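You operate a simulated robot arm through the tools that you are given. There is no shell and no other tool. Be economical: measure what you need, move in short steps, check, and stop when the job is done.

You are at the controls of a simulated robot arm. One attempt, no reset.

TASK
Gauge the blue button's thickness, then fit its spacer in the set jig.
Fine: it lies on the gauge's table; table in, lever down with fingers clear, table out again; each spacer bears the thickness that it serves; the others stay.

The check looks at the end state, three seconds after you hand in, the way a careful person would. Anything else that was tipped, shoved, dropped, spilled or broken makes it a failure.

THE ROBOT
A 6-joint arm with a two-finger parallel gripper, fixed in place. Base frame: the origin is at the foot of the arm, x ahead of it, y to its left, z up; the work surface is at about z = 893. Readings come in mm, rad, newtons and seconds.
With the tool pointing down near the work surface it reaches from about 240 to 640 mm from the base axis. Its first joint turns from -1.152 to 1.152 rad. Payload 2.7 kg.
Tool frame: the origin (TCP) lies between the finger pads and is the grasp point; the fingertips stand 23 mm ahead of it; z points along the fingers, y is the line along which they close. The gripper opens to 94 mm. The fingers are 38 mm wide and 10 mm thick; the gripper's body (54 by 96 mm) begins 39 mm behind the TCP.
Orientation is that of the tool frame in the base frame, as a unit quaternion [x, y, z, w]. With the fingers straight down and closing along the base's y, the tool's x points along the base's -x, its y along +y and its z along -z.

THE INTERFACE
- The arm moves only by the tool send_rows. Its argument "commands" is text: rows parted by semicolons, each of 7 numbers parted by spaces: the shift along the tool's x, y, z in units of 40 mm (1.0 is 40 mm), then the turn, a rotation vector about the tool's x, y, z in units of 8 degrees (1.0 is 8 degrees), then the opening, from 0 (shut) to 1 (fully open). In form: x y z ax ay az grip; .... A call has 1 to 20 rows; each row shifts and turns the commanded pose from where the row before left it, along the tool's axes as they then stand. A call with a number of a shift or a turn outside -1 to 1 is refused whole. Each row takes 0.2 s and may step no farther than 50 mm and 0.15 rad from the row before; otherwise, or with a gripper value out of range, the whole call is refused. Where a pose cannot be reached the arm comes as near as it can. A force on the tool above 70 N (or 10 N above the force at the start of the call, whichever is more), or a blocked arm, ends the call early, and 0.2 s more pass. Each finger travels about 45 mm/s and halts on what it meets, pressing with about 28 N; the grip force reading is that of the motor and also rises with nothing between the fingers. The clock runs only during rows and for 0.2 s after the last one: add rows that do not move to give the fingers time. The reply holds the time, the measured pose of the TCP, the force on the tool along the base axes, the opening and the grip force, in the units named above and with some noise, and new pictures: "views" is both (left out), scene, wrist or none.
- Cameras (640 x 400 px; columns grow to the right, rows downward): "scene" is fixed at [95.7, -462.5, 1395.2]; the picture's right is [0.43, -0.90, 0.00], its down [-0.58, -0.28, -0.76] and it looks along [0.69, 0.33, -0.65] (base axes); focal length 272 px, centre (320, 200). "wrist" rides on the gripper at [-39, 0, -44] in the tool frame; the picture's right is [0.00, -1.00, 0.00], its down [0.97, 0.00, -0.24] and it looks along [0.24, 0.00, 0.97] (tool axes); focal length 218 px, centre (320, 200). There is no depth. A picture from a camera that has moved, and an enlarged one, comes with that camera's place and axes in the base frame and with its lens.
- inspect(camera, box): a new picture of the part [left, top, right, bottom] of that camera's present view, enlarged. It takes no simulated time.
- close_job(): hands the job in; it is judged then, once.

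Go step by step. Nothing tells you positions but the pictures and the camera data: compare them with the known pose of the tool, close in by small moves and look again before you grip or let go. The budget is 120 turns and 170 pictures, counting those below and the enlarged ones. Unless the task says otherwise, let go and move clear before handing in, and close with one line.

The tools are called by a JSON object that holds its "api" and its "payload". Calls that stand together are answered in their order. send_rows: Moves the arm, as the interface text tells. Its arguments: {"type":"object","properties":{"commands":{"type":"string"},"views":{"type":"string","enum":["both","scene","wrist","none"]}},"required":["commands"]} The other tools are called the same way: inspect (camera, box) takes an enlarged picture of a part of a camera's view; close_job () hands the job in.

At the start:

```text
clock: 0.0
eef_pos: [405.5, -70.3, 1191.4]
tool_rot: [-0.002, 1.0, 0.0, 0.001]
force: [-0.9, -0.1, -0.4]
finger_gap: 94.3
finger_force: 0.1
```

scene: 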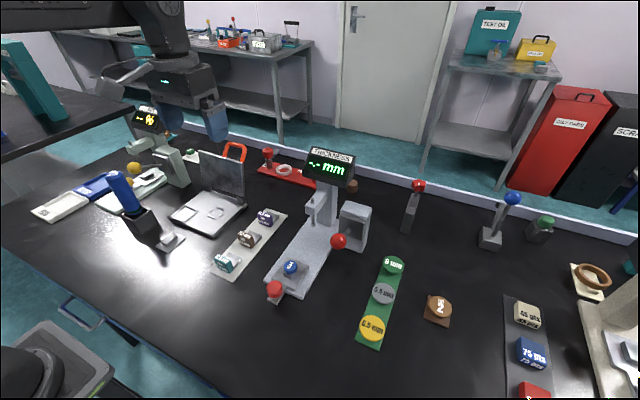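
wrist: 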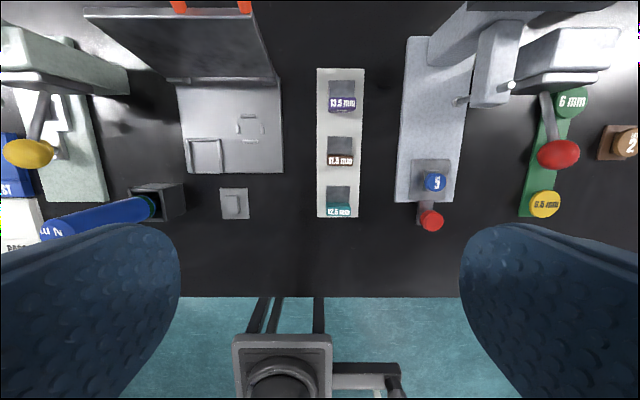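

I see a thickness gauge with the blue button on its table, a red knob at the front, and a red-balled lever on the right. There is a rack of spacers marked 13.5, 11.5 and 12.5 mm, and another on a green strip. I'll look closer.

{"api": "inspect", "payload": {"camera": "scene", "box": [240, 140, 420, 320]}}

{"api": "inspect", "payload": {"camera": "scene", "box": [80, 90, 300, 290]}}

{"api": "inspect", "payload": {"camera": "wrist", "box": [380, 0, 640, 250]}}

{"api": "inspect", "payload": {"camera": "wrist", "box": [80, 0, 380, 250]}}

{"api": "inspect", "payload": {"camera": "scene", "box": [340, 170, 640, 400]}}

```text
2.22 times, centred on (330, 230) of scene
camera zoom: at [95.7, -462.5, 1395.2], right [0.43, -0.9, 0.0], down [-0.58, -0.28, -0.76], along [0.69, 0.33, -0.65], focal length 604 px, centre (298, 133)
```

zoom: 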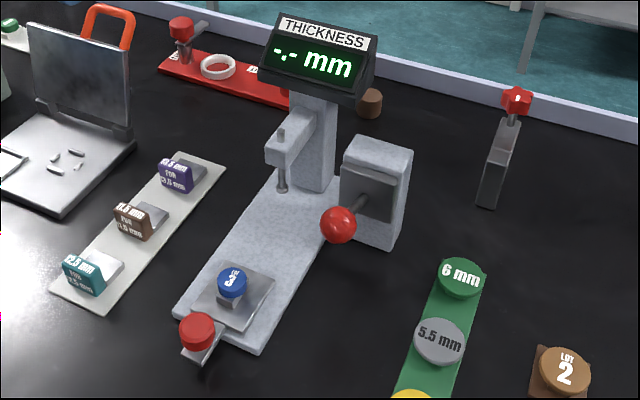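

```text
2.00 times, centred on (190, 190) of scene
camera zoom: at [95.7, -462.5, 1395.2], right [0.43, -0.9, 0.0], down [-0.58, -0.28, -0.76], along [0.69, 0.33, -0.65], focal length 544 px, centre (580, 220)
```

zoom: 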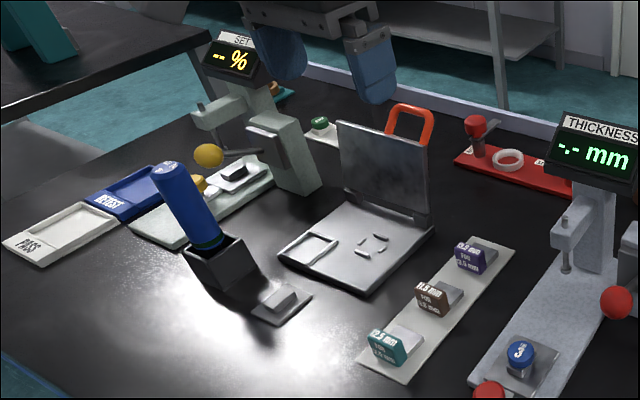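

```text
1.60 times, centred on (510, 125) of wrist
camera zoom: at [444.5, -69.9, 1236.3], right [0.0, -1.0, 0.0], down [-0.97, 0.0, 0.24], along [-0.24, 0.0, -0.97], focal length 349 px, centre (16, 320)
```

zoom: 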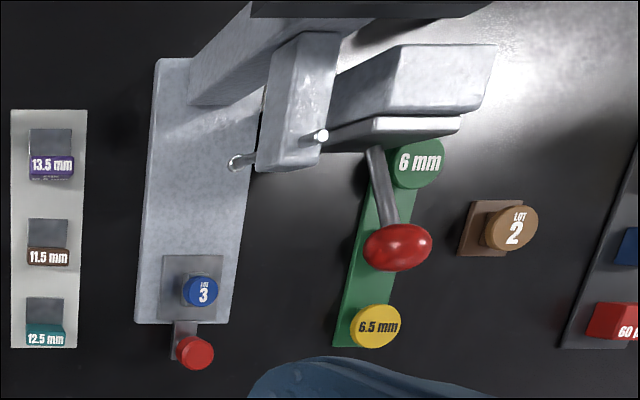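

```text
1.60 times, centred on (230, 125) of wrist
camera zoom: at [444.5, -69.9, 1236.3], right [0.0, -1.0, 0.0], down [-0.97, 0.0, 0.24], along [-0.24, 0.0, -0.97], focal length 349 px, centre (464, 320)
```

zoom: 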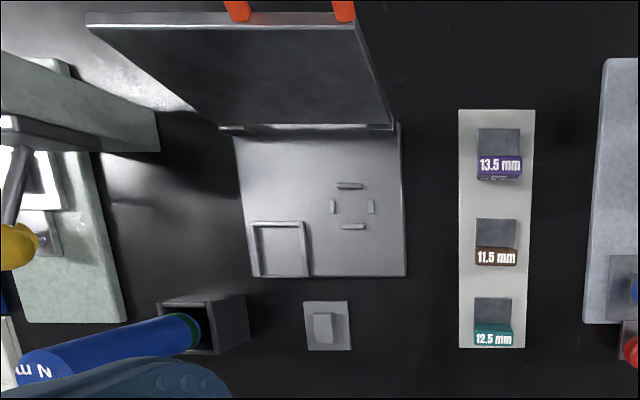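

```text
1.74 times, centred on (490, 285) of scene
camera zoom: at [95.7, -462.5, 1395.2], right [0.43, -0.9, 0.0], down [-0.58, -0.28, -0.76], along [0.69, 0.33, -0.65], focal length 473 px, centre (24, 52)
```

zoom: 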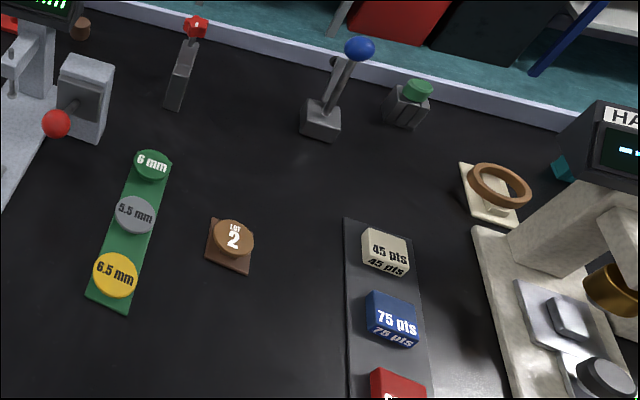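

I need to know what the labels say, and where the "set jig" is. More zoom.

{"api": "inspect", "payload": {"camera": "scene", "box": [205, 200, 285, 280]}}

{"api": "inspect", "payload": {"camera": "scene", "box": [120, 95, 200, 165]}}

{"api": "inspect", "payload": {"camera": "scene", "box": [160, 130, 260, 250]}}

{"api": "inspect", "payload": {"camera": "scene", "box": [250, 140, 330, 190]}}

{"api": "inspect", "payload": {"camera": "scene", "box": [260, 245, 320, 305]}}

```text
5.00 times, centred on (245, 240) of scene
camera zoom: at [95.7, -462.5, 1395.2], right [0.43, -0.9, 0.0], down [-0.58, -0.28, -0.76], along [0.69, 0.33, -0.65], focal length 1359 px, centre (695, 0)
```

zoom: 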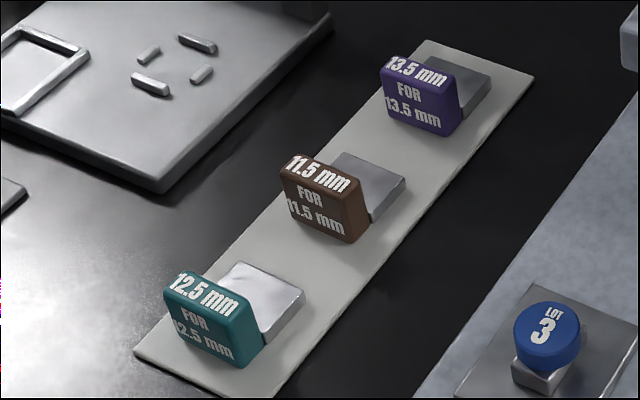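

```text
5.71 times, centred on (160, 130) of scene
camera zoom: at [95.7, -462.5, 1395.2], right [0.43, -0.9, 0.0], down [-0.58, -0.28, -0.76], along [0.69, 0.33, -0.65], focal length 1554 px, centre (1234, 600)
```

zoom: 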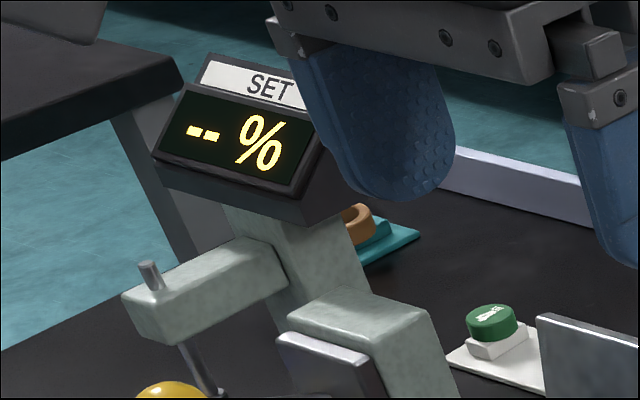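

```text
3.33 times, centred on (210, 190) of scene
camera zoom: at [95.7, -462.5, 1395.2], right [0.43, -0.9, 0.0], down [-0.58, -0.28, -0.76], along [0.69, 0.33, -0.65], focal length 906 px, centre (687, 233)
```

zoom: 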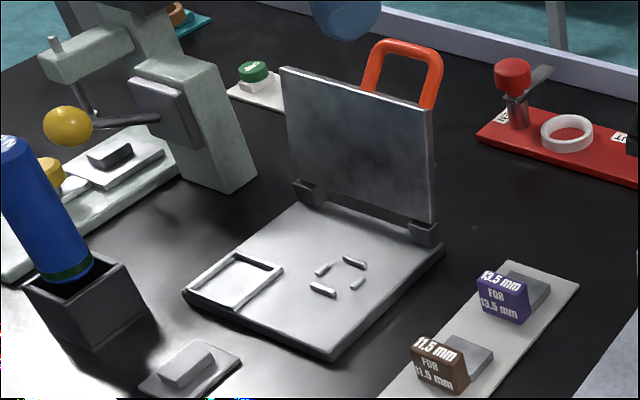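

```text
8.00 times, centred on (290, 165) of scene
camera zoom: at [95.7, -462.5, 1395.2], right [0.43, -0.9, 0.0], down [-0.58, -0.28, -0.76], along [0.69, 0.33, -0.65], focal length 2175 px, centre (560, 480)
```

zoom: 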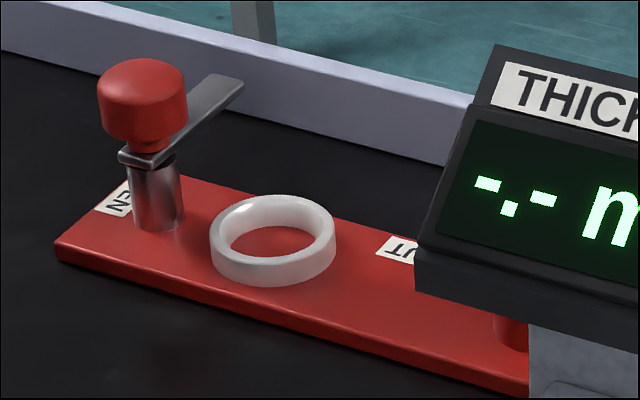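

```text
6.67 times, centred on (290, 275) of scene
camera zoom: at [95.7, -462.5, 1395.2], right [0.43, -0.9, 0.0], down [-0.58, -0.28, -0.76], along [0.69, 0.33, -0.65], focal length 1812 px, centre (520, -300)
```

zoom: 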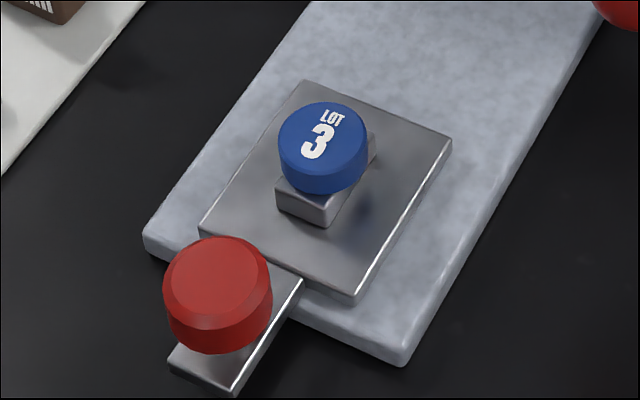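

The lidded box between the gauges looks like the jig, with a square pocket and four round lugs. I put the gauge's knob near (329,-249,907) and the lever ball near (436,-341,980). Next I go above the knob for a closer look.

{"api": "send_rows", "payload": {"commands": "0.318 -0.745 0.55 0 0 0 0.6;0.318 -0.745 0.55 0 0 0 0.6;0.318 -0.745 0.55 0 0 0 0.6;0.318 -0.745 0.55 0 0 0 0.6;0.318 -0.745 0.55 0 0 0 0.6;0.318 -0.745 0.55 0 0 0 0.6;0 0 0 0 0 0 0.6"}}

```text
clock: 1.6
eef_pos: [329.5, -249.8, 1060.2]
tool_rot: [0.0, 1.0, 0.0, 0.002]
force: [-0.1, -0.2, 0.0]
finger_gap: 56.6
finger_force: 0.1
camera wrist: at [369.0, -249.3, 1104.4], right [0.0, -1.0, 0.0], down [-0.97, 0.0, 0.24], along [-0.24, 0.0, -0.97], focal length 218 px, centre (320, 200)
```

scene: 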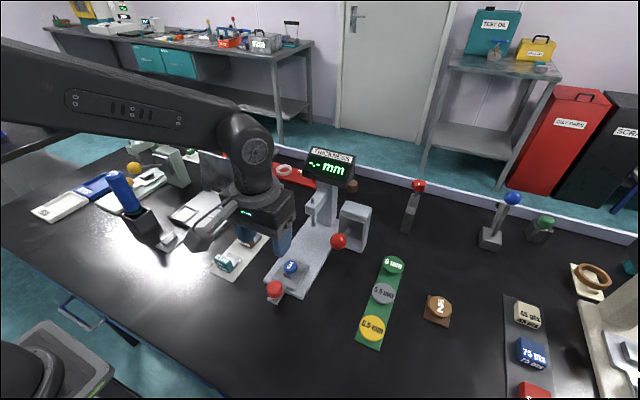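
wrist: 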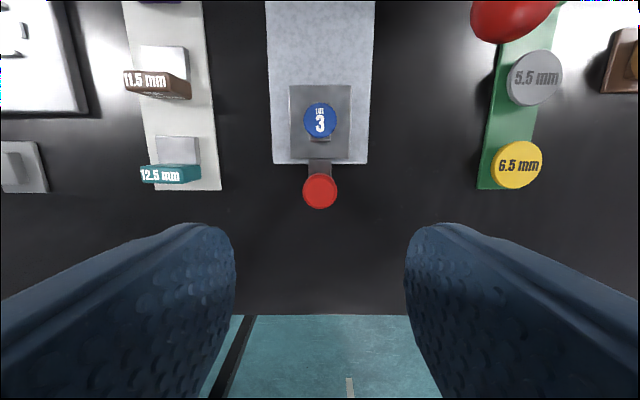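

The knob is centred at y≈-249, x≈331, top near z 914. I descend just behind it to check heights.

{"api": "send_rows", "payload": {"commands": "0.06 0.01 0.72 0 0 0 0.6;0.06 0 0.72 0 0 0 0.6;0.06 0 0.72 0 0 0 0.6;0.06 0 0.6 0 0 0 0.6;0 0 0 0 0 0 0.6"}}

{"api": "inspect", "payload": {"camera": "scene", "box": [225, 230, 325, 310]}}

```text
clock: 2.8
eef_pos: [318.9, -249.8, 948.0]
tool_rot: [-0.001, 1.0, 0.0, 0.001]
force: [0.7, -0.2, -0.2]
finger_gap: 56.5
finger_force: 0.0
camera wrist: at [359.2, -248.6, 994.4], right [0.0, -1.0, 0.0], down [-0.97, 0.0, 0.24], along [-0.24, 0.0, -0.97], focal length 218 px, centre (320, 200)
```

scene: 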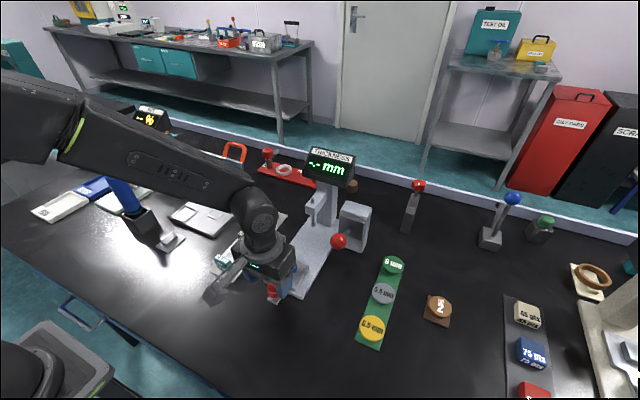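
wrist: 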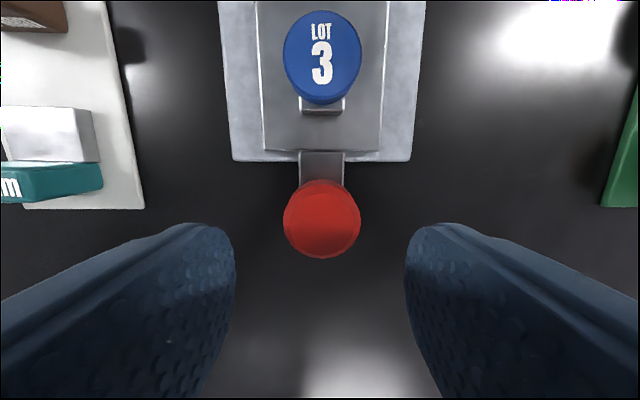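

```text
5.00 times, centred on (275, 270) of scene
camera zoom: at [95.7, -462.5, 1395.2], right [0.43, -0.9, 0.0], down [-0.58, -0.28, -0.76], along [0.69, 0.33, -0.65], focal length 1359 px, centre (545, -150)
```

zoom: 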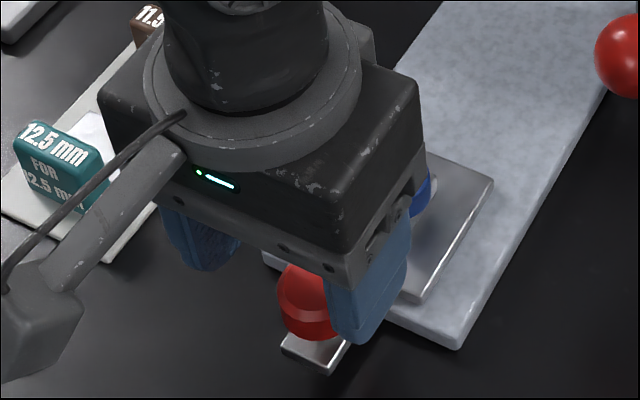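

The knob is about 30 mm wide, with its top around z 911. I lower the tips to about z 904 alongside it and grip.

{"api": "send_rows", "payload": {"commands": "-0.05 0 0.27 0 0 0 0.6;-0.05 0 0.27 0 0 0 0.6;0 0 0 0 0 0 0.4;0 0 0 0 0 0 0.2;0 0 0 0 0 0 0.2;0 0 0 0 0 0 0.2"}}

{"api": "inspect", "payload": {"camera": "scene", "box": [225, 230, 325, 310]}}

```text
clock: 4.2
eef_pos: [324.5, -248.4, 926.2]
tool_rot: [-0.001, 1.0, 0.0, 0.002]
force: [0.3, -15.8, -6.6]
finger_gap: 31.3
finger_force: 45.0
camera wrist: at [363.2, -249.4, 971.9], right [0.0, -1.0, 0.0], down [-0.97, 0.0, 0.24], along [-0.24, 0.0, -0.97], focal length 218 px, centre (320, 200)
```

scene: 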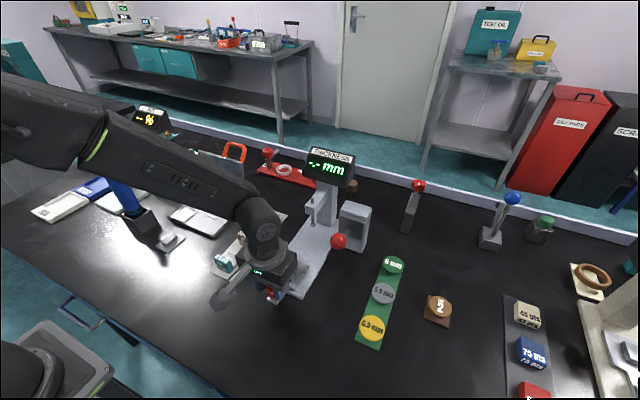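
wrist: 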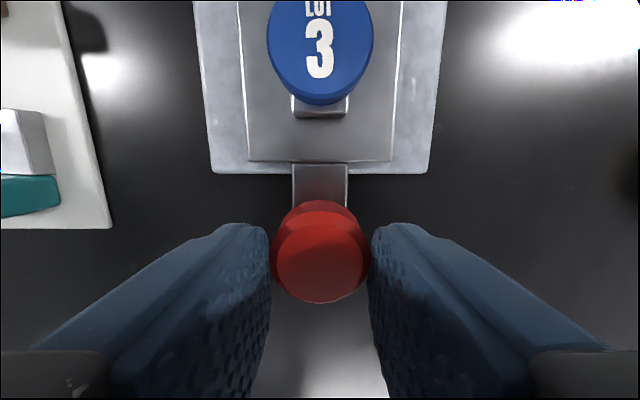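

```text
5.00 times, centred on (275, 270) of scene
camera zoom: at [95.8, -463.0, 1395.0], right [0.43, -0.9, 0.0], down [-0.58, -0.28, -0.76], along [0.69, 0.33, -0.65], focal length 1359 px, centre (545, -150)
```

zoom: 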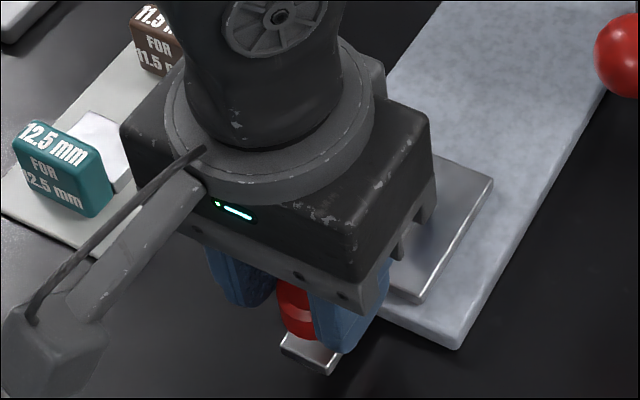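

The knob is held. I push the table in along +x in small steps.

{"api": "send_rows", "payload": {"commands": "-0.15 0 0 0 0 0 0.2;-0.25 0 0 0 0 0 0.2;-0.25 0 0 0 0 0 0.2;-0.25 0 0 0 0 0 0.2;-0.25 0 0 0 0 0 0.2;-0.25 0 0 0 0 0 0.2;-0.1 0 0 0 0 0 0.2"}}

```text
clock: 5.8
eef_pos: [384.1, -250.2, 927.8]
tool_rot: [-0.001, 1.0, -0.001, 0.0]
force: [-1.6, -26.3, -17.2]
finger_gap: 31.6
finger_force: 45.7
camera wrist: at [423.1, -249.4, 971.9], right [0.0, -1.0, 0.0], down [-0.97, 0.0, 0.24], along [-0.24, 0.0, -0.97], focal length 218 px, centre (320, 200)
```

scene: 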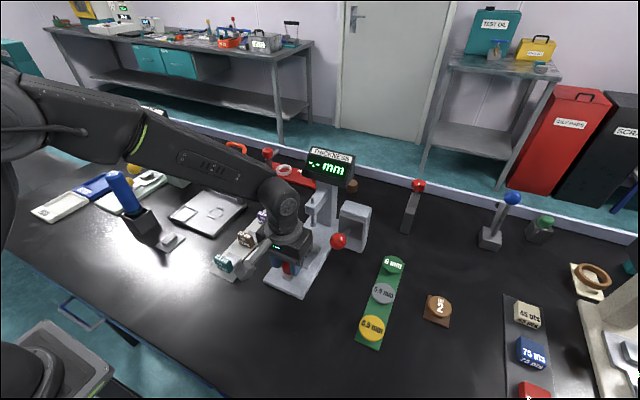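
wrist: 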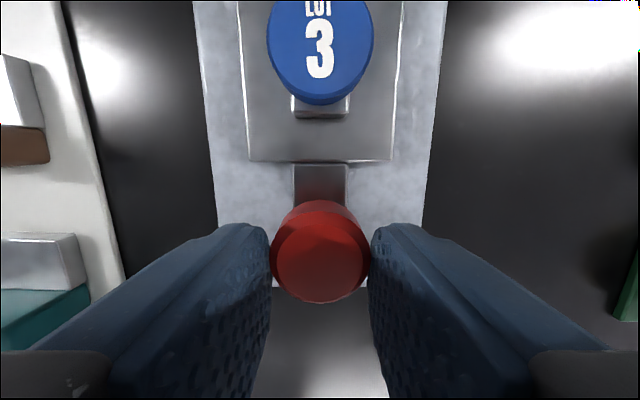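

The table slides well. I ease the sideways load a little and carry on inward.

{"api": "send_rows", "payload": {"commands": "-0.1 -0.015 0 0 0 0 0.2;-0.2 -0.01 0 0 0 0 0.2;-0.2 0 0 0 0 0 0.2;-0.2 0 0 0 0 0 0.2;-0.2 0 0 0 0 0 0.2"}}

{"api": "inspect", "payload": {"camera": "scene", "box": [250, 140, 370, 300]}}

```text
clock: 7.0
eef_pos: [421.0, -249.6, 927.4]
tool_rot: [-0.001, 1.0, 0.001, 0.001]
force: [0.0, -17.3, -12.8]
finger_gap: 31.5
finger_force: 45.0
camera wrist: at [459.8, -249.3, 972.0], right [0.0, -1.0, 0.0], down [-0.97, 0.0, 0.24], along [-0.24, 0.0, -0.97], focal length 218 px, centre (320, 200)
```

scene: 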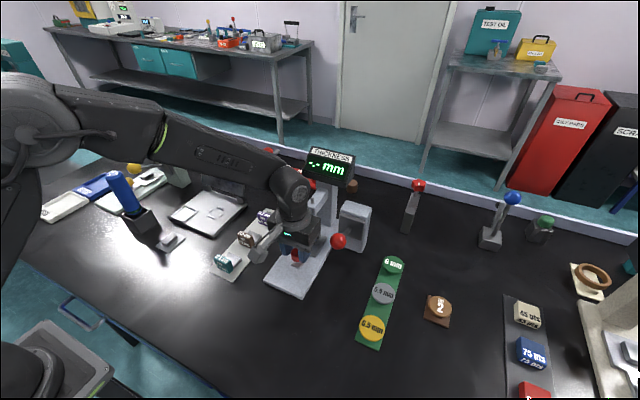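
wrist: 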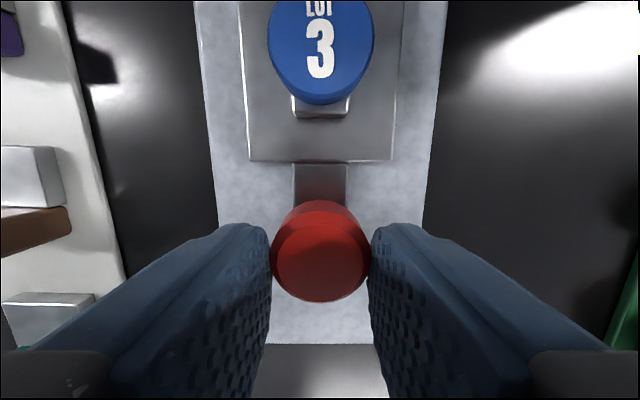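

```text
2.50 times, centred on (310, 220) of scene
camera zoom: at [95.8, -463.1, 1395.0], right [0.43, -0.9, 0.0], down [-0.58, -0.28, -0.76], along [0.69, 0.33, -0.65], focal length 680 px, centre (345, 150)
```

zoom: 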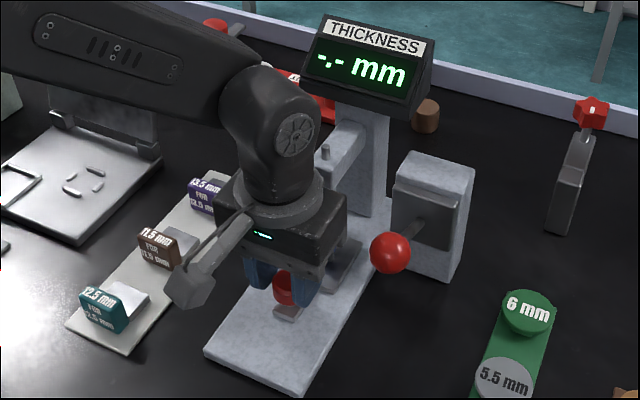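

Continuing inward in 5 mm steps until it meets its stop.

{"api": "send_rows", "payload": {"commands": "-0.12 0 0 0 0 0 0.2;-0.12 0 0 0 0 0 0.2;-0.12 0 0 0 0 0 0.2;-0.12 0 0 0 0 0 0.2"}}

{"api": "inspect", "payload": {"camera": "scene", "box": [270, 150, 370, 260]}}

```text
clock: 8.0
eef_pos: [435.1, -249.3, 927.6]
tool_rot: [0.0, 1.0, 0.003, -0.006]
force: [-37.4, -5.9, 7.7]
finger_gap: 31.5
finger_force: 44.8
camera wrist: at [475.2, -249.6, 971.5], right [0.0, -1.0, 0.0], down [-0.97, 0.0, 0.25], along [-0.25, 0.0, -0.97], focal length 218 px, centre (320, 200)
```

scene: 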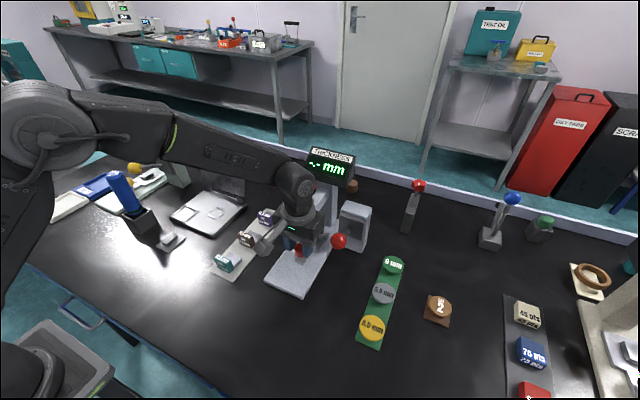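
wrist: 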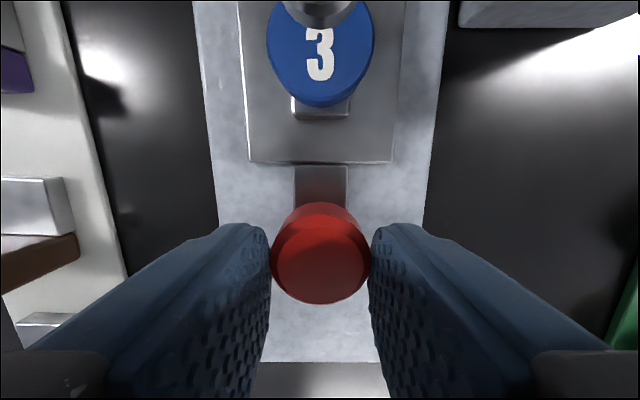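

```text
3.64 times, centred on (320, 205) of scene
camera zoom: at [94.6, -462.6, 1395.3], right [0.43, -0.9, 0.0], down [-0.58, -0.28, -0.76], along [0.69, 0.33, -0.65], focal length 989 px, centre (320, 182)
```

zoom: 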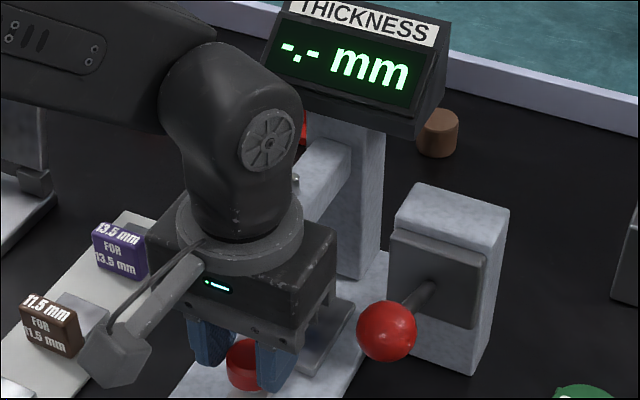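

The table met its stop, with the button under the probe. I relax the push, open, and rise clear and back.

{"api": "send_rows", "payload": {"commands": "0.08 0 0 0 0 0 0.2;0 0 0 0 0 0 0.6;0 0 0 0 0 0 0.6;0 0 0 0 0 0 0.6;0 0 -0.6 0 0 0 0.6;0.4 0 -0.5 0 0 0 0.6;0.6 0 -0.8 0 0 0 0.3;0.6 0 -0.8 0 0 0 0;0 0 0 0 0 0 0"}}

{"api": "inspect", "payload": {"camera": "scene", "box": [260, 140, 380, 300]}}

```text
clock: 10.0
eef_pos: [371.1, -249.7, 1036.7]
tool_rot: [-0.001, 1.0, 0.0, 0.001]
force: [-1.2, -0.8, 0.8]
finger_gap: 0.0
finger_force: 13.6
camera wrist: at [410.4, -249.1, 1080.7], right [0.0, -1.0, 0.0], down [-0.97, 0.0, 0.24], along [-0.24, 0.0, -0.97], focal length 218 px, centre (320, 200)
```

scene: 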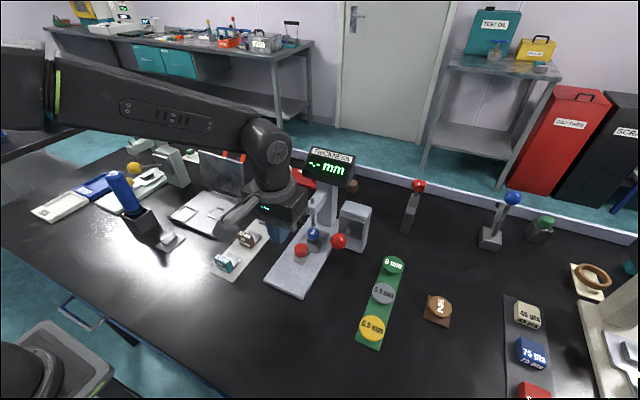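
wrist: 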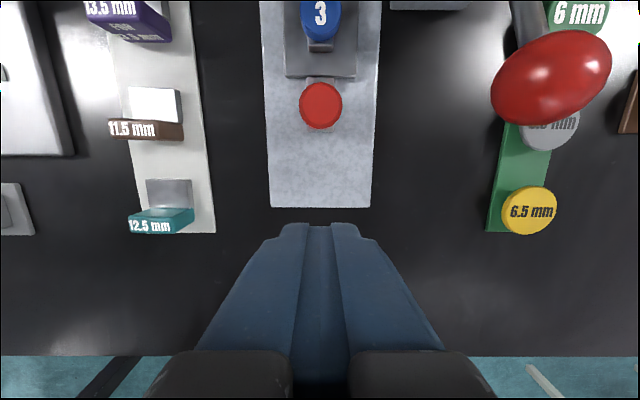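

```text
2.50 times, centred on (320, 220) of scene
camera zoom: at [95.7, -462.5, 1395.2], right [0.43, -0.9, 0.0], down [-0.58, -0.28, -0.76], along [0.69, 0.33, -0.65], focal length 680 px, centre (320, 150)
```

zoom: 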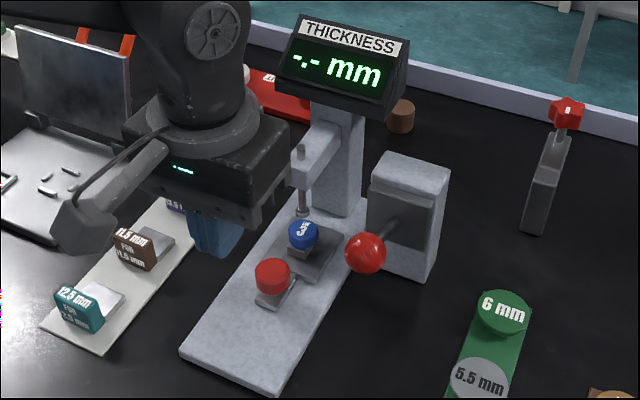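

The table is in, with the button under the probe. Next I bring the closed fingers above the lever's ball, at about (437,-342).

{"api": "send_rows", "payload": {"commands": "-0.3 -0.775 0 0 0 0 0;-0.4 -0.775 0 0 0 0 0;-0.5 -0.775 0 0 0 0 0;-0.45 0 0 0 0 0 0;0 0 0 0 0 0 0"}}

{"api": "inspect", "payload": {"camera": "scene", "box": [290, 140, 410, 300]}}

```text
clock: 11.2
eef_pos: [437.2, -342.9, 1035.0]
tool_rot: [-0.001, 1.0, 0.0, 0.001]
force: [-0.2, 0.4, 0.2]
finger_gap: 0.1
finger_force: 27.5
camera wrist: at [477.8, -342.4, 1080.4], right [0.0, -1.0, 0.0], down [-0.97, 0.0, 0.24], along [-0.24, 0.0, -0.97], focal length 218 px, centre (320, 200)
```

scene: 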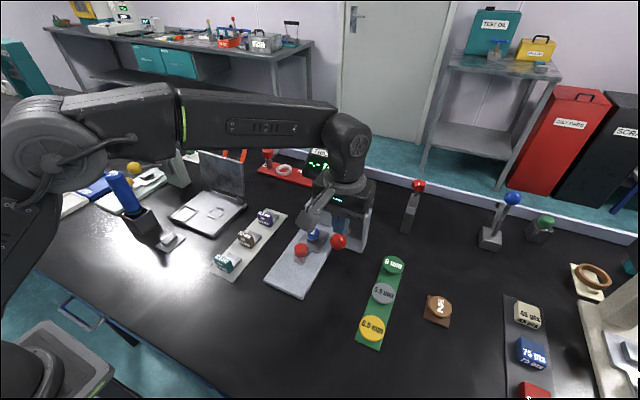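
wrist: 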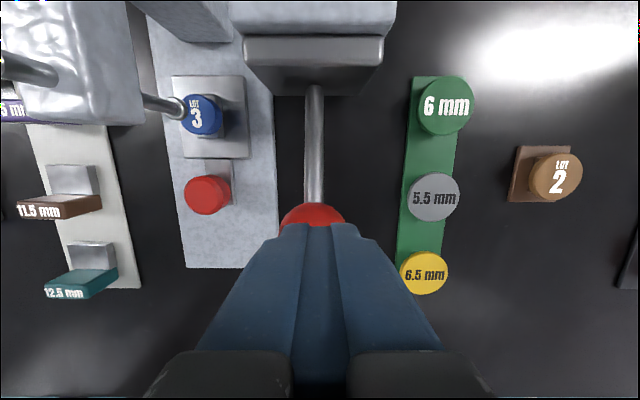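

```text
2.50 times, centred on (350, 220) of scene
camera zoom: at [95.7, -462.6, 1395.2], right [0.43, -0.9, 0.0], down [-0.58, -0.28, -0.76], along [0.69, 0.33, -0.65], focal length 680 px, centre (245, 150)
```

zoom: 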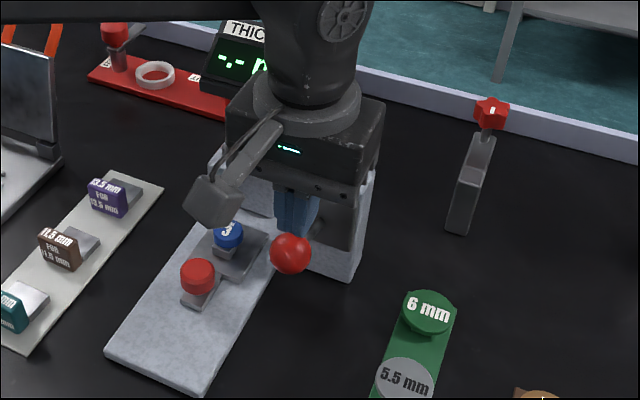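

The fingers are over the ball. I press down gently in small steps, watching force and display.

{"api": "send_rows", "payload": {"commands": "0 0.05 0.3 0 0 0 0;0 0 0.2 0 0 0 0;0 0 0.15 0 0 0 0;0 0 0.15 0 0 0 0;0 0 0.15 0 0 0 0"}}

{"api": "inspect", "payload": {"camera": "scene", "box": [290, 140, 370, 260]}}

```text
clock: 12.4
eef_pos: [438.1, -339.7, 997.5]
tool_rot: [-0.002, 1.0, 0.001, 0.002]
force: [-2.0, 0.6, 2.0]
finger_gap: 0.0
finger_force: 28.2
camera wrist: at [477.5, -339.9, 1042.6], right [0.0, -1.0, 0.0], down [-0.97, 0.0, 0.24], along [-0.24, 0.0, -0.97], focal length 218 px, centre (320, 200)
```

scene: 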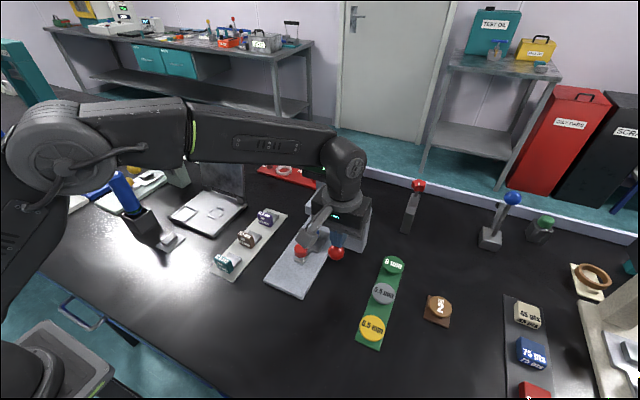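
wrist: 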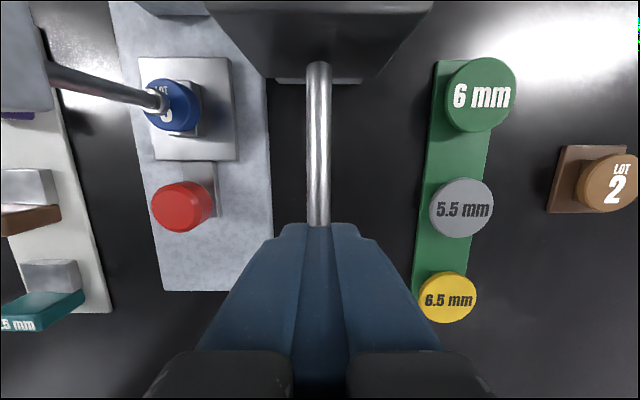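

```text
3.33 times, centred on (330, 200) of scene
camera zoom: at [95.7, -462.5, 1395.2], right [0.43, -0.9, 0.0], down [-0.58, -0.28, -0.76], along [0.69, 0.33, -0.65], focal length 906 px, centre (287, 200)
```

zoom: 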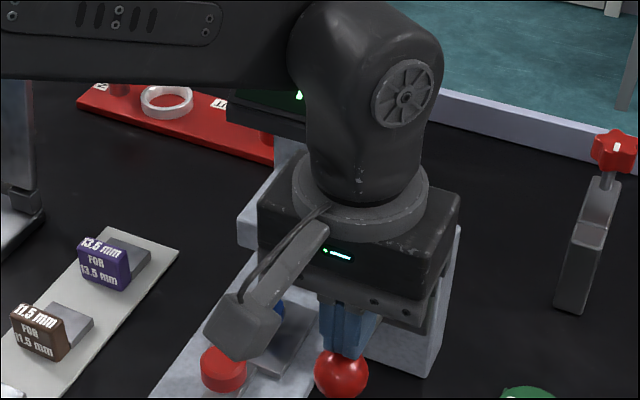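

The lever is moving easily and the probe is coming down. I continue until it stops.

{"api": "send_rows", "payload": {"commands": "0 0 0.15 0 0 0 0;0 0 0.15 0 0 0 0;0 0 0.15 0 0 0 0;0 0 0.15 0 0 0 0;0 0 0.15 0 0 0 0"}}

{"api": "inspect", "payload": {"camera": "scene", "box": [290, 140, 370, 260]}}

```text
clock: 13.6
eef_pos: [438.8, -340.6, 967.7]
tool_rot: [-0.001, 1.0, 0.0, 0.002]
force: [-1.4, 0.8, 3.2]
finger_gap: 0.1
finger_force: 28.2
camera wrist: at [477.3, -340.5, 1011.9], right [0.0, -1.0, 0.0], down [-0.97, 0.0, 0.24], along [-0.24, 0.0, -0.97], focal length 218 px, centre (320, 200)
```

scene: 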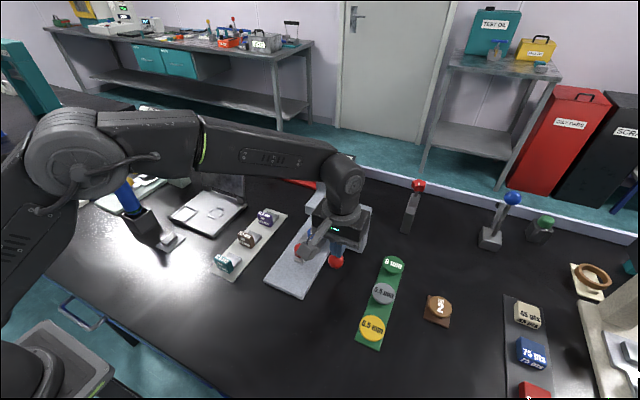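
wrist: 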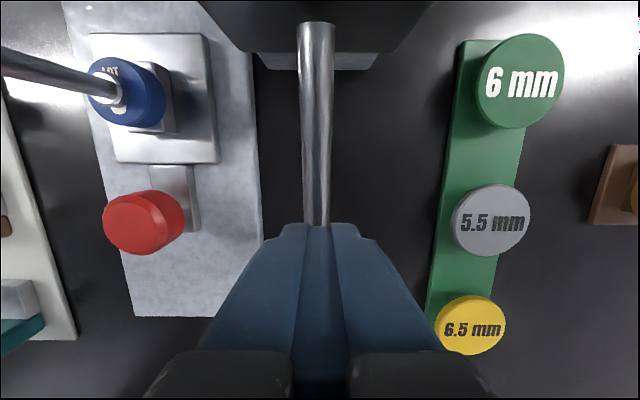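

```text
3.33 times, centred on (330, 200) of scene
camera zoom: at [95.6, -462.5, 1395.2], right [0.43, -0.9, 0.0], down [-0.58, -0.28, -0.76], along [0.69, 0.33, -0.65], focal length 906 px, centre (287, 200)
```

zoom: 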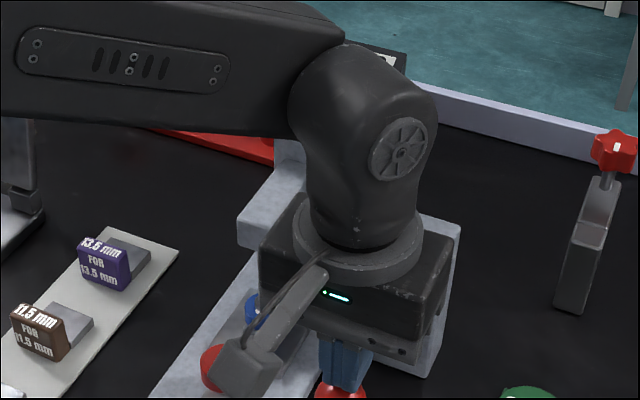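

{"api": "send_rows", "payload": {"commands": "0 0 0.08 0 0 0 0;0 0 0.08 0 0 0 0;0 0 0.08 0 0 0 0", "views": "wrist"}}

```text
clock: 14.4
eef_pos: [437.4, -340.9, 957.7]
tool_rot: [-0.001, 1.0, 0.0, 0.002]
force: [1.8, 0.1, 4.9]
finger_gap: 0.0
finger_force: 28.0
camera wrist: at [477.4, -340.2, 1002.7], right [0.0, -1.0, 0.0], down [-0.97, 0.0, 0.24], along [-0.24, 0.0, -0.97], focal length 218 px, centre (320, 200)
```

wrist: 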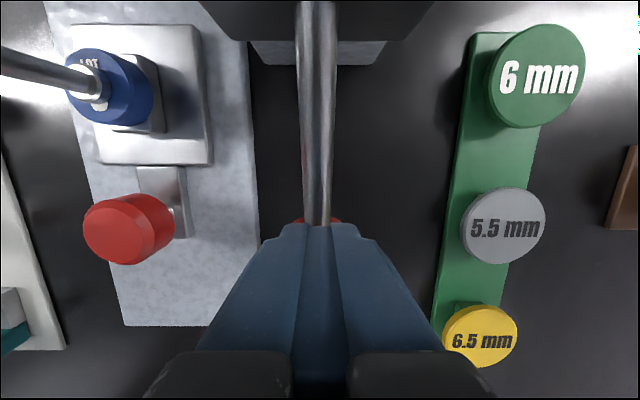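

{"api": "send_rows", "payload": {"commands": "-0.05 0 0.08 0 0 0 0;-0.05 0 0.08 0 0 0 0;0 0 0.08 0 0 0 0", "views": "both"}}

```text
clock: 15.2
eef_pos: [440.9, -341.0, 952.5]
tool_rot: [-0.001, 1.0, -0.001, 0.002]
force: [-20.2, 8.0, 30.0]
finger_gap: 0.1
finger_force: 27.6
camera wrist: at [480.4, -340.5, 996.8], right [0.0, -1.0, 0.0], down [-0.97, 0.0, 0.24], along [-0.24, 0.0, -0.97], focal length 218 px, centre (320, 200)
```

scene: 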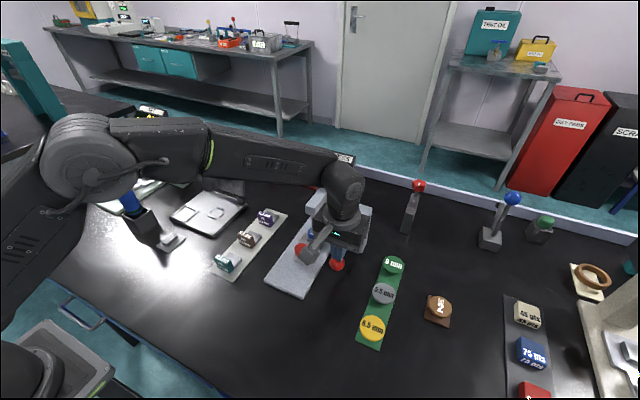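
wrist: 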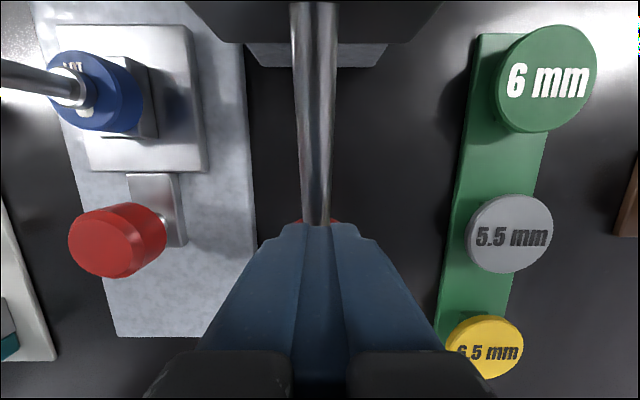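

The lever is at its stop (30 N). I hold for a moment, then rise so I can read the display.

{"api": "send_rows", "payload": {"commands": "0 0 0 0 0 0 0;0 0 0 0 0 0 0;0 0 0 0 0 0 0;0.3 0 -0.5 0 0 0 0;0.6 0 -0.8 0 0 0 0;0.8 0 -0.8 0 0 0 0;0.8 0 -0.5 0 0 0 0;0 0 0 0 0 0 0"}}

{"api": "inspect", "payload": {"camera": "scene", "box": [270, 140, 390, 300]}}

```text
clock: 17.0
eef_pos: [342.7, -340.4, 1053.0]
tool_rot: [-0.001, 1.0, 0.0, 0.001]
force: [-0.4, 0.5, -0.1]
finger_gap: 0.1
finger_force: 27.9
camera wrist: at [381.5, -339.7, 1097.3], right [0.0, -1.0, 0.0], down [-0.97, 0.0, 0.24], along [-0.24, 0.0, -0.97], focal length 218 px, centre (320, 200)
```

scene: 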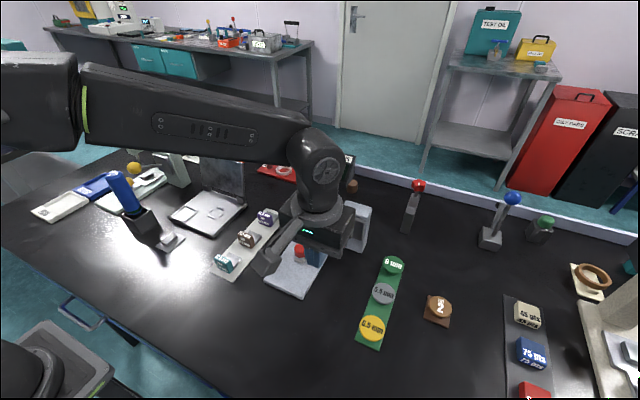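
wrist: 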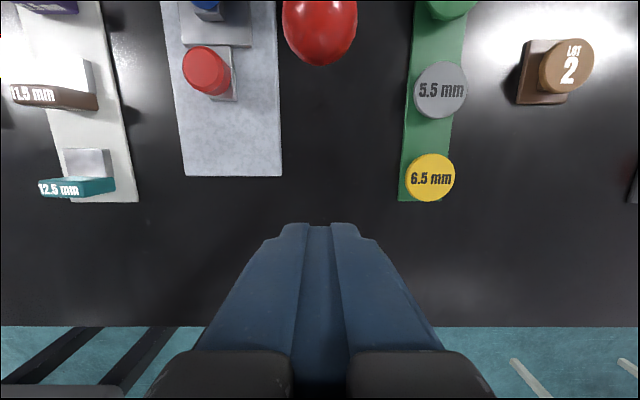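

```text
2.50 times, centred on (330, 220) of scene
camera zoom: at [95.7, -462.5, 1395.2], right [0.43, -0.9, 0.0], down [-0.58, -0.28, -0.76], along [0.69, 0.33, -0.65], focal length 680 px, centre (295, 150)
```

zoom: 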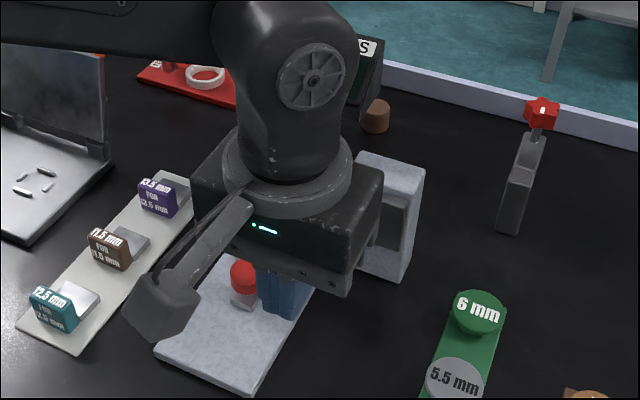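

The arm hides the display, so I move back toward the knob, which gives a view of it.

{"api": "send_rows", "payload": {"commands": "0.1 0.8 -0.2 0 0 0 0;0 0.8 0 0 0 0 0;0 0.7 0 0 0 0 0.3;0 0 0 0 0 0 0.6;0 0 0 0 0 0 0.6"}}

{"api": "inspect", "payload": {"camera": "scene", "box": [270, 140, 390, 300]}}

```text
clock: 18.2
eef_pos: [337.3, -247.9, 1058.8]
tool_rot: [-0.001, 1.0, 0.0, 0.001]
force: [0.1, 0.5, -0.4]
finger_gap: 56.2
finger_force: 0.1
camera wrist: at [377.8, -248.5, 1105.2], right [0.0, -1.0, 0.0], down [-0.97, 0.0, 0.24], along [-0.24, 0.0, -0.97], focal length 218 px, centre (320, 200)
```

scene: 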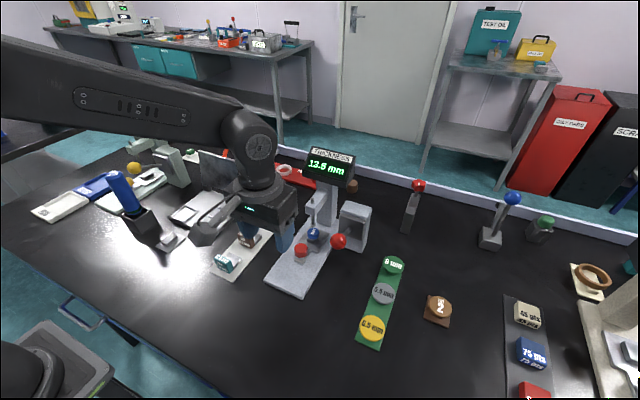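
wrist: 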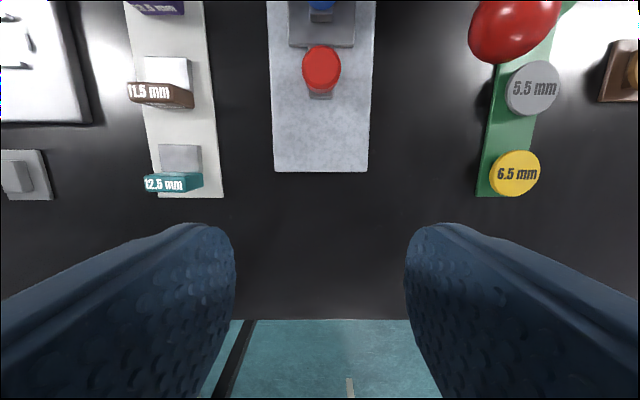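

```text
2.50 times, centred on (330, 220) of scene
camera zoom: at [95.7, -462.5, 1395.2], right [0.43, -0.9, 0.0], down [-0.58, -0.28, -0.76], along [0.69, 0.33, -0.65], focal length 680 px, centre (295, 150)
```

zoom: 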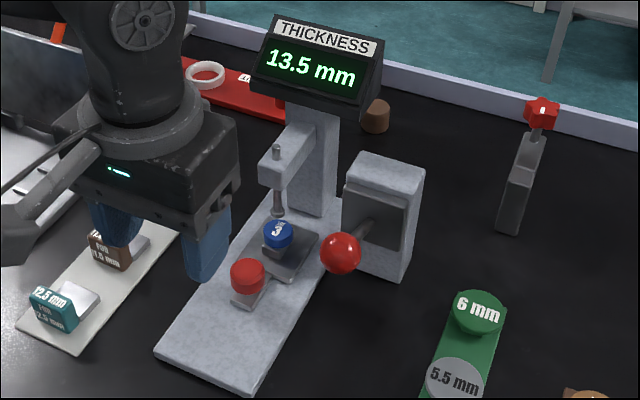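

The display reads 13.5 mm, so the purple spacer is the one. Now I go back to the knob by the reverse of my way out.

{"api": "inspect", "payload": {"camera": "scene", "box": [300, 145, 360, 185]}}

{"api": "send_rows", "payload": {"commands": "-0.42 -0.03 0.27 0 0 0 0.6;-0.42 0 0.27 0 0 0 0.6;-0.6 0 0.8 0 0 0 0.6;-0.6 0 0.8 0 0 0 0.6;-0.42 0 0.5 0 0 0 0.6;0 0 0.3 0 0 0 0.6;0 0 0 0 0 0 0.6"}}

```text
10.00 times, centred on (330, 165) of scene
camera zoom: at [95.7, -462.5, 1395.2], right [0.43, -0.9, 0.0], down [-0.58, -0.28, -0.76], along [0.69, 0.33, -0.65], focal length 2719 px, centre (220, 550)
```

zoom: 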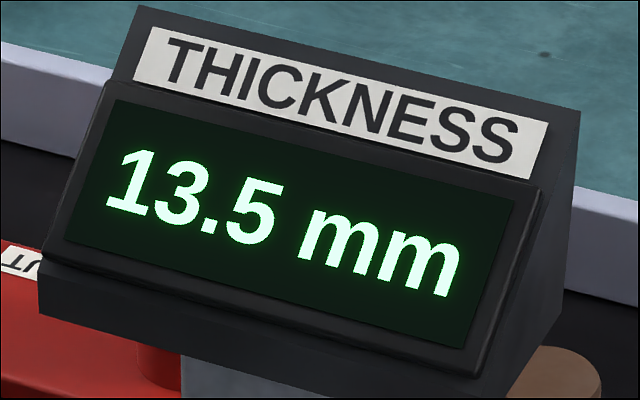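

```text
clock: 19.8
eef_pos: [437.3, -248.9, 942.7]
tool_rot: [-0.001, 1.0, 0.0, 0.001]
force: [0.3, 0.2, 0.1]
finger_gap: 56.3
finger_force: 0.1
camera wrist: at [476.7, -249.4, 987.9], right [0.0, -1.0, 0.0], down [-0.97, 0.0, 0.24], along [-0.24, 0.0, -0.97], focal length 218 px, centre (320, 200)
```

scene: 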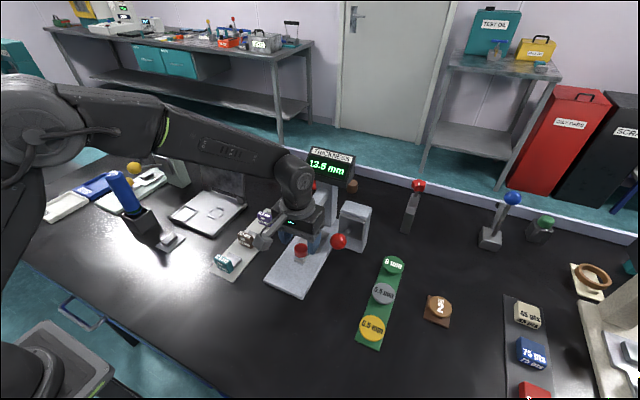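
wrist: 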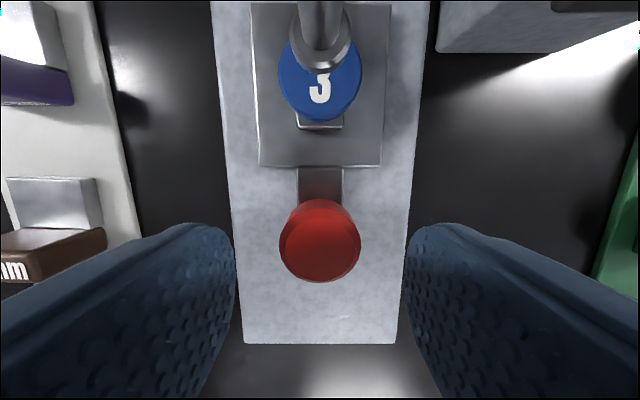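

I descend, grip, and pull the table back out.

{"api": "send_rows", "payload": {"commands": "0 -0.005 0.2 0 0 0 0.6;0 0 0.19 0 0 0 0.6;0 0 0 0 0 0 0.4;0 0 0 0 0 0 0.2;0 0 0 0 0 0 0.2;0 0 0 0 0 0 0.2;0.12 0 0 0 0 0 0.2;0.25 0 0 0 0 0 0.2;0.25 0 0 0 0 0 0.2;0.25 0 0 0 0 0 0.2;0.25 0 0 0 0 0 0.2;0.25 0 0 0 0 0 0.2;0.25 0 0 0 0 0 0.2;0.25 0 0 0 0 0 0.2;0.25 0 0 0 0 0 0.2;0.25 0 0 0 0 0 0.2;0.2 0 0 0 0 0 0.2;0.15 0 0 0 0 0 0.2"}}

```text
clock: 23.6
eef_pos: [327.9, -250.0, 927.4]
tool_rot: [-0.001, 1.0, 0.0, 0.001]
force: [-0.2, 11.5, 29.4]
finger_gap: 31.5
finger_force: 45.0
camera wrist: at [367.0, -249.5, 972.5], right [0.0, -1.0, 0.0], down [-0.97, 0.0, 0.24], along [-0.24, 0.0, -0.97], focal length 218 px, centre (320, 200)
```

scene: 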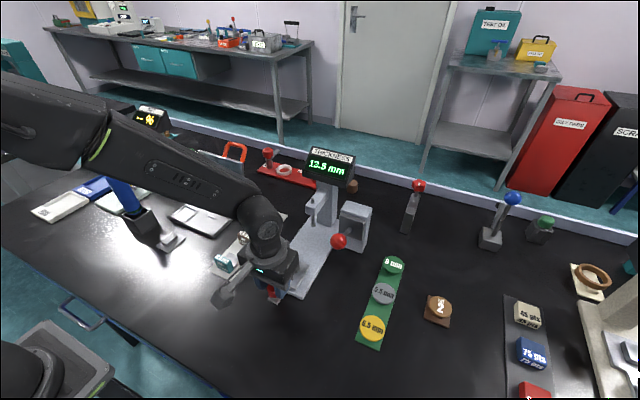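
wrist: 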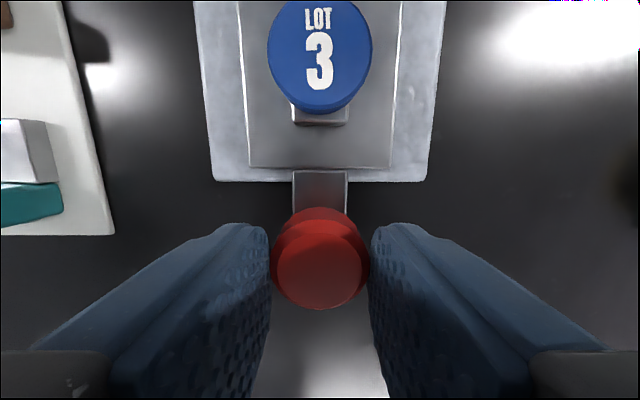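

It's nearly out; about 2 mm remain.

{"api": "send_rows", "payload": {"commands": "0.04 0 0 0 0 0 0.2;0.04 0 0 0 0 0 0.2;0.03 0 0 0 0 0 0.2", "views": "wrist"}}

```text
clock: 24.4
eef_pos: [325.3, -249.7, 928.0]
tool_rot: [-0.001, 1.0, -0.001, 0.004]
force: [27.5, 16.1, 13.8]
finger_gap: 31.3
finger_force: 45.1
camera wrist: at [365.2, -249.3, 972.5], right [0.0, -1.0, 0.0], down [-0.97, 0.0, 0.23], along [-0.23, 0.0, -0.97], focal length 218 px, centre (320, 200)
```

wrist: 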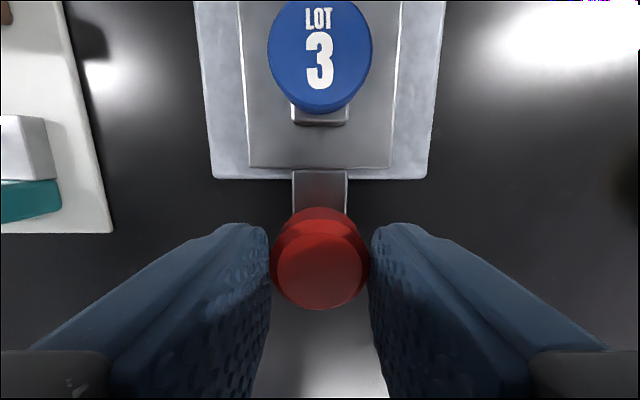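

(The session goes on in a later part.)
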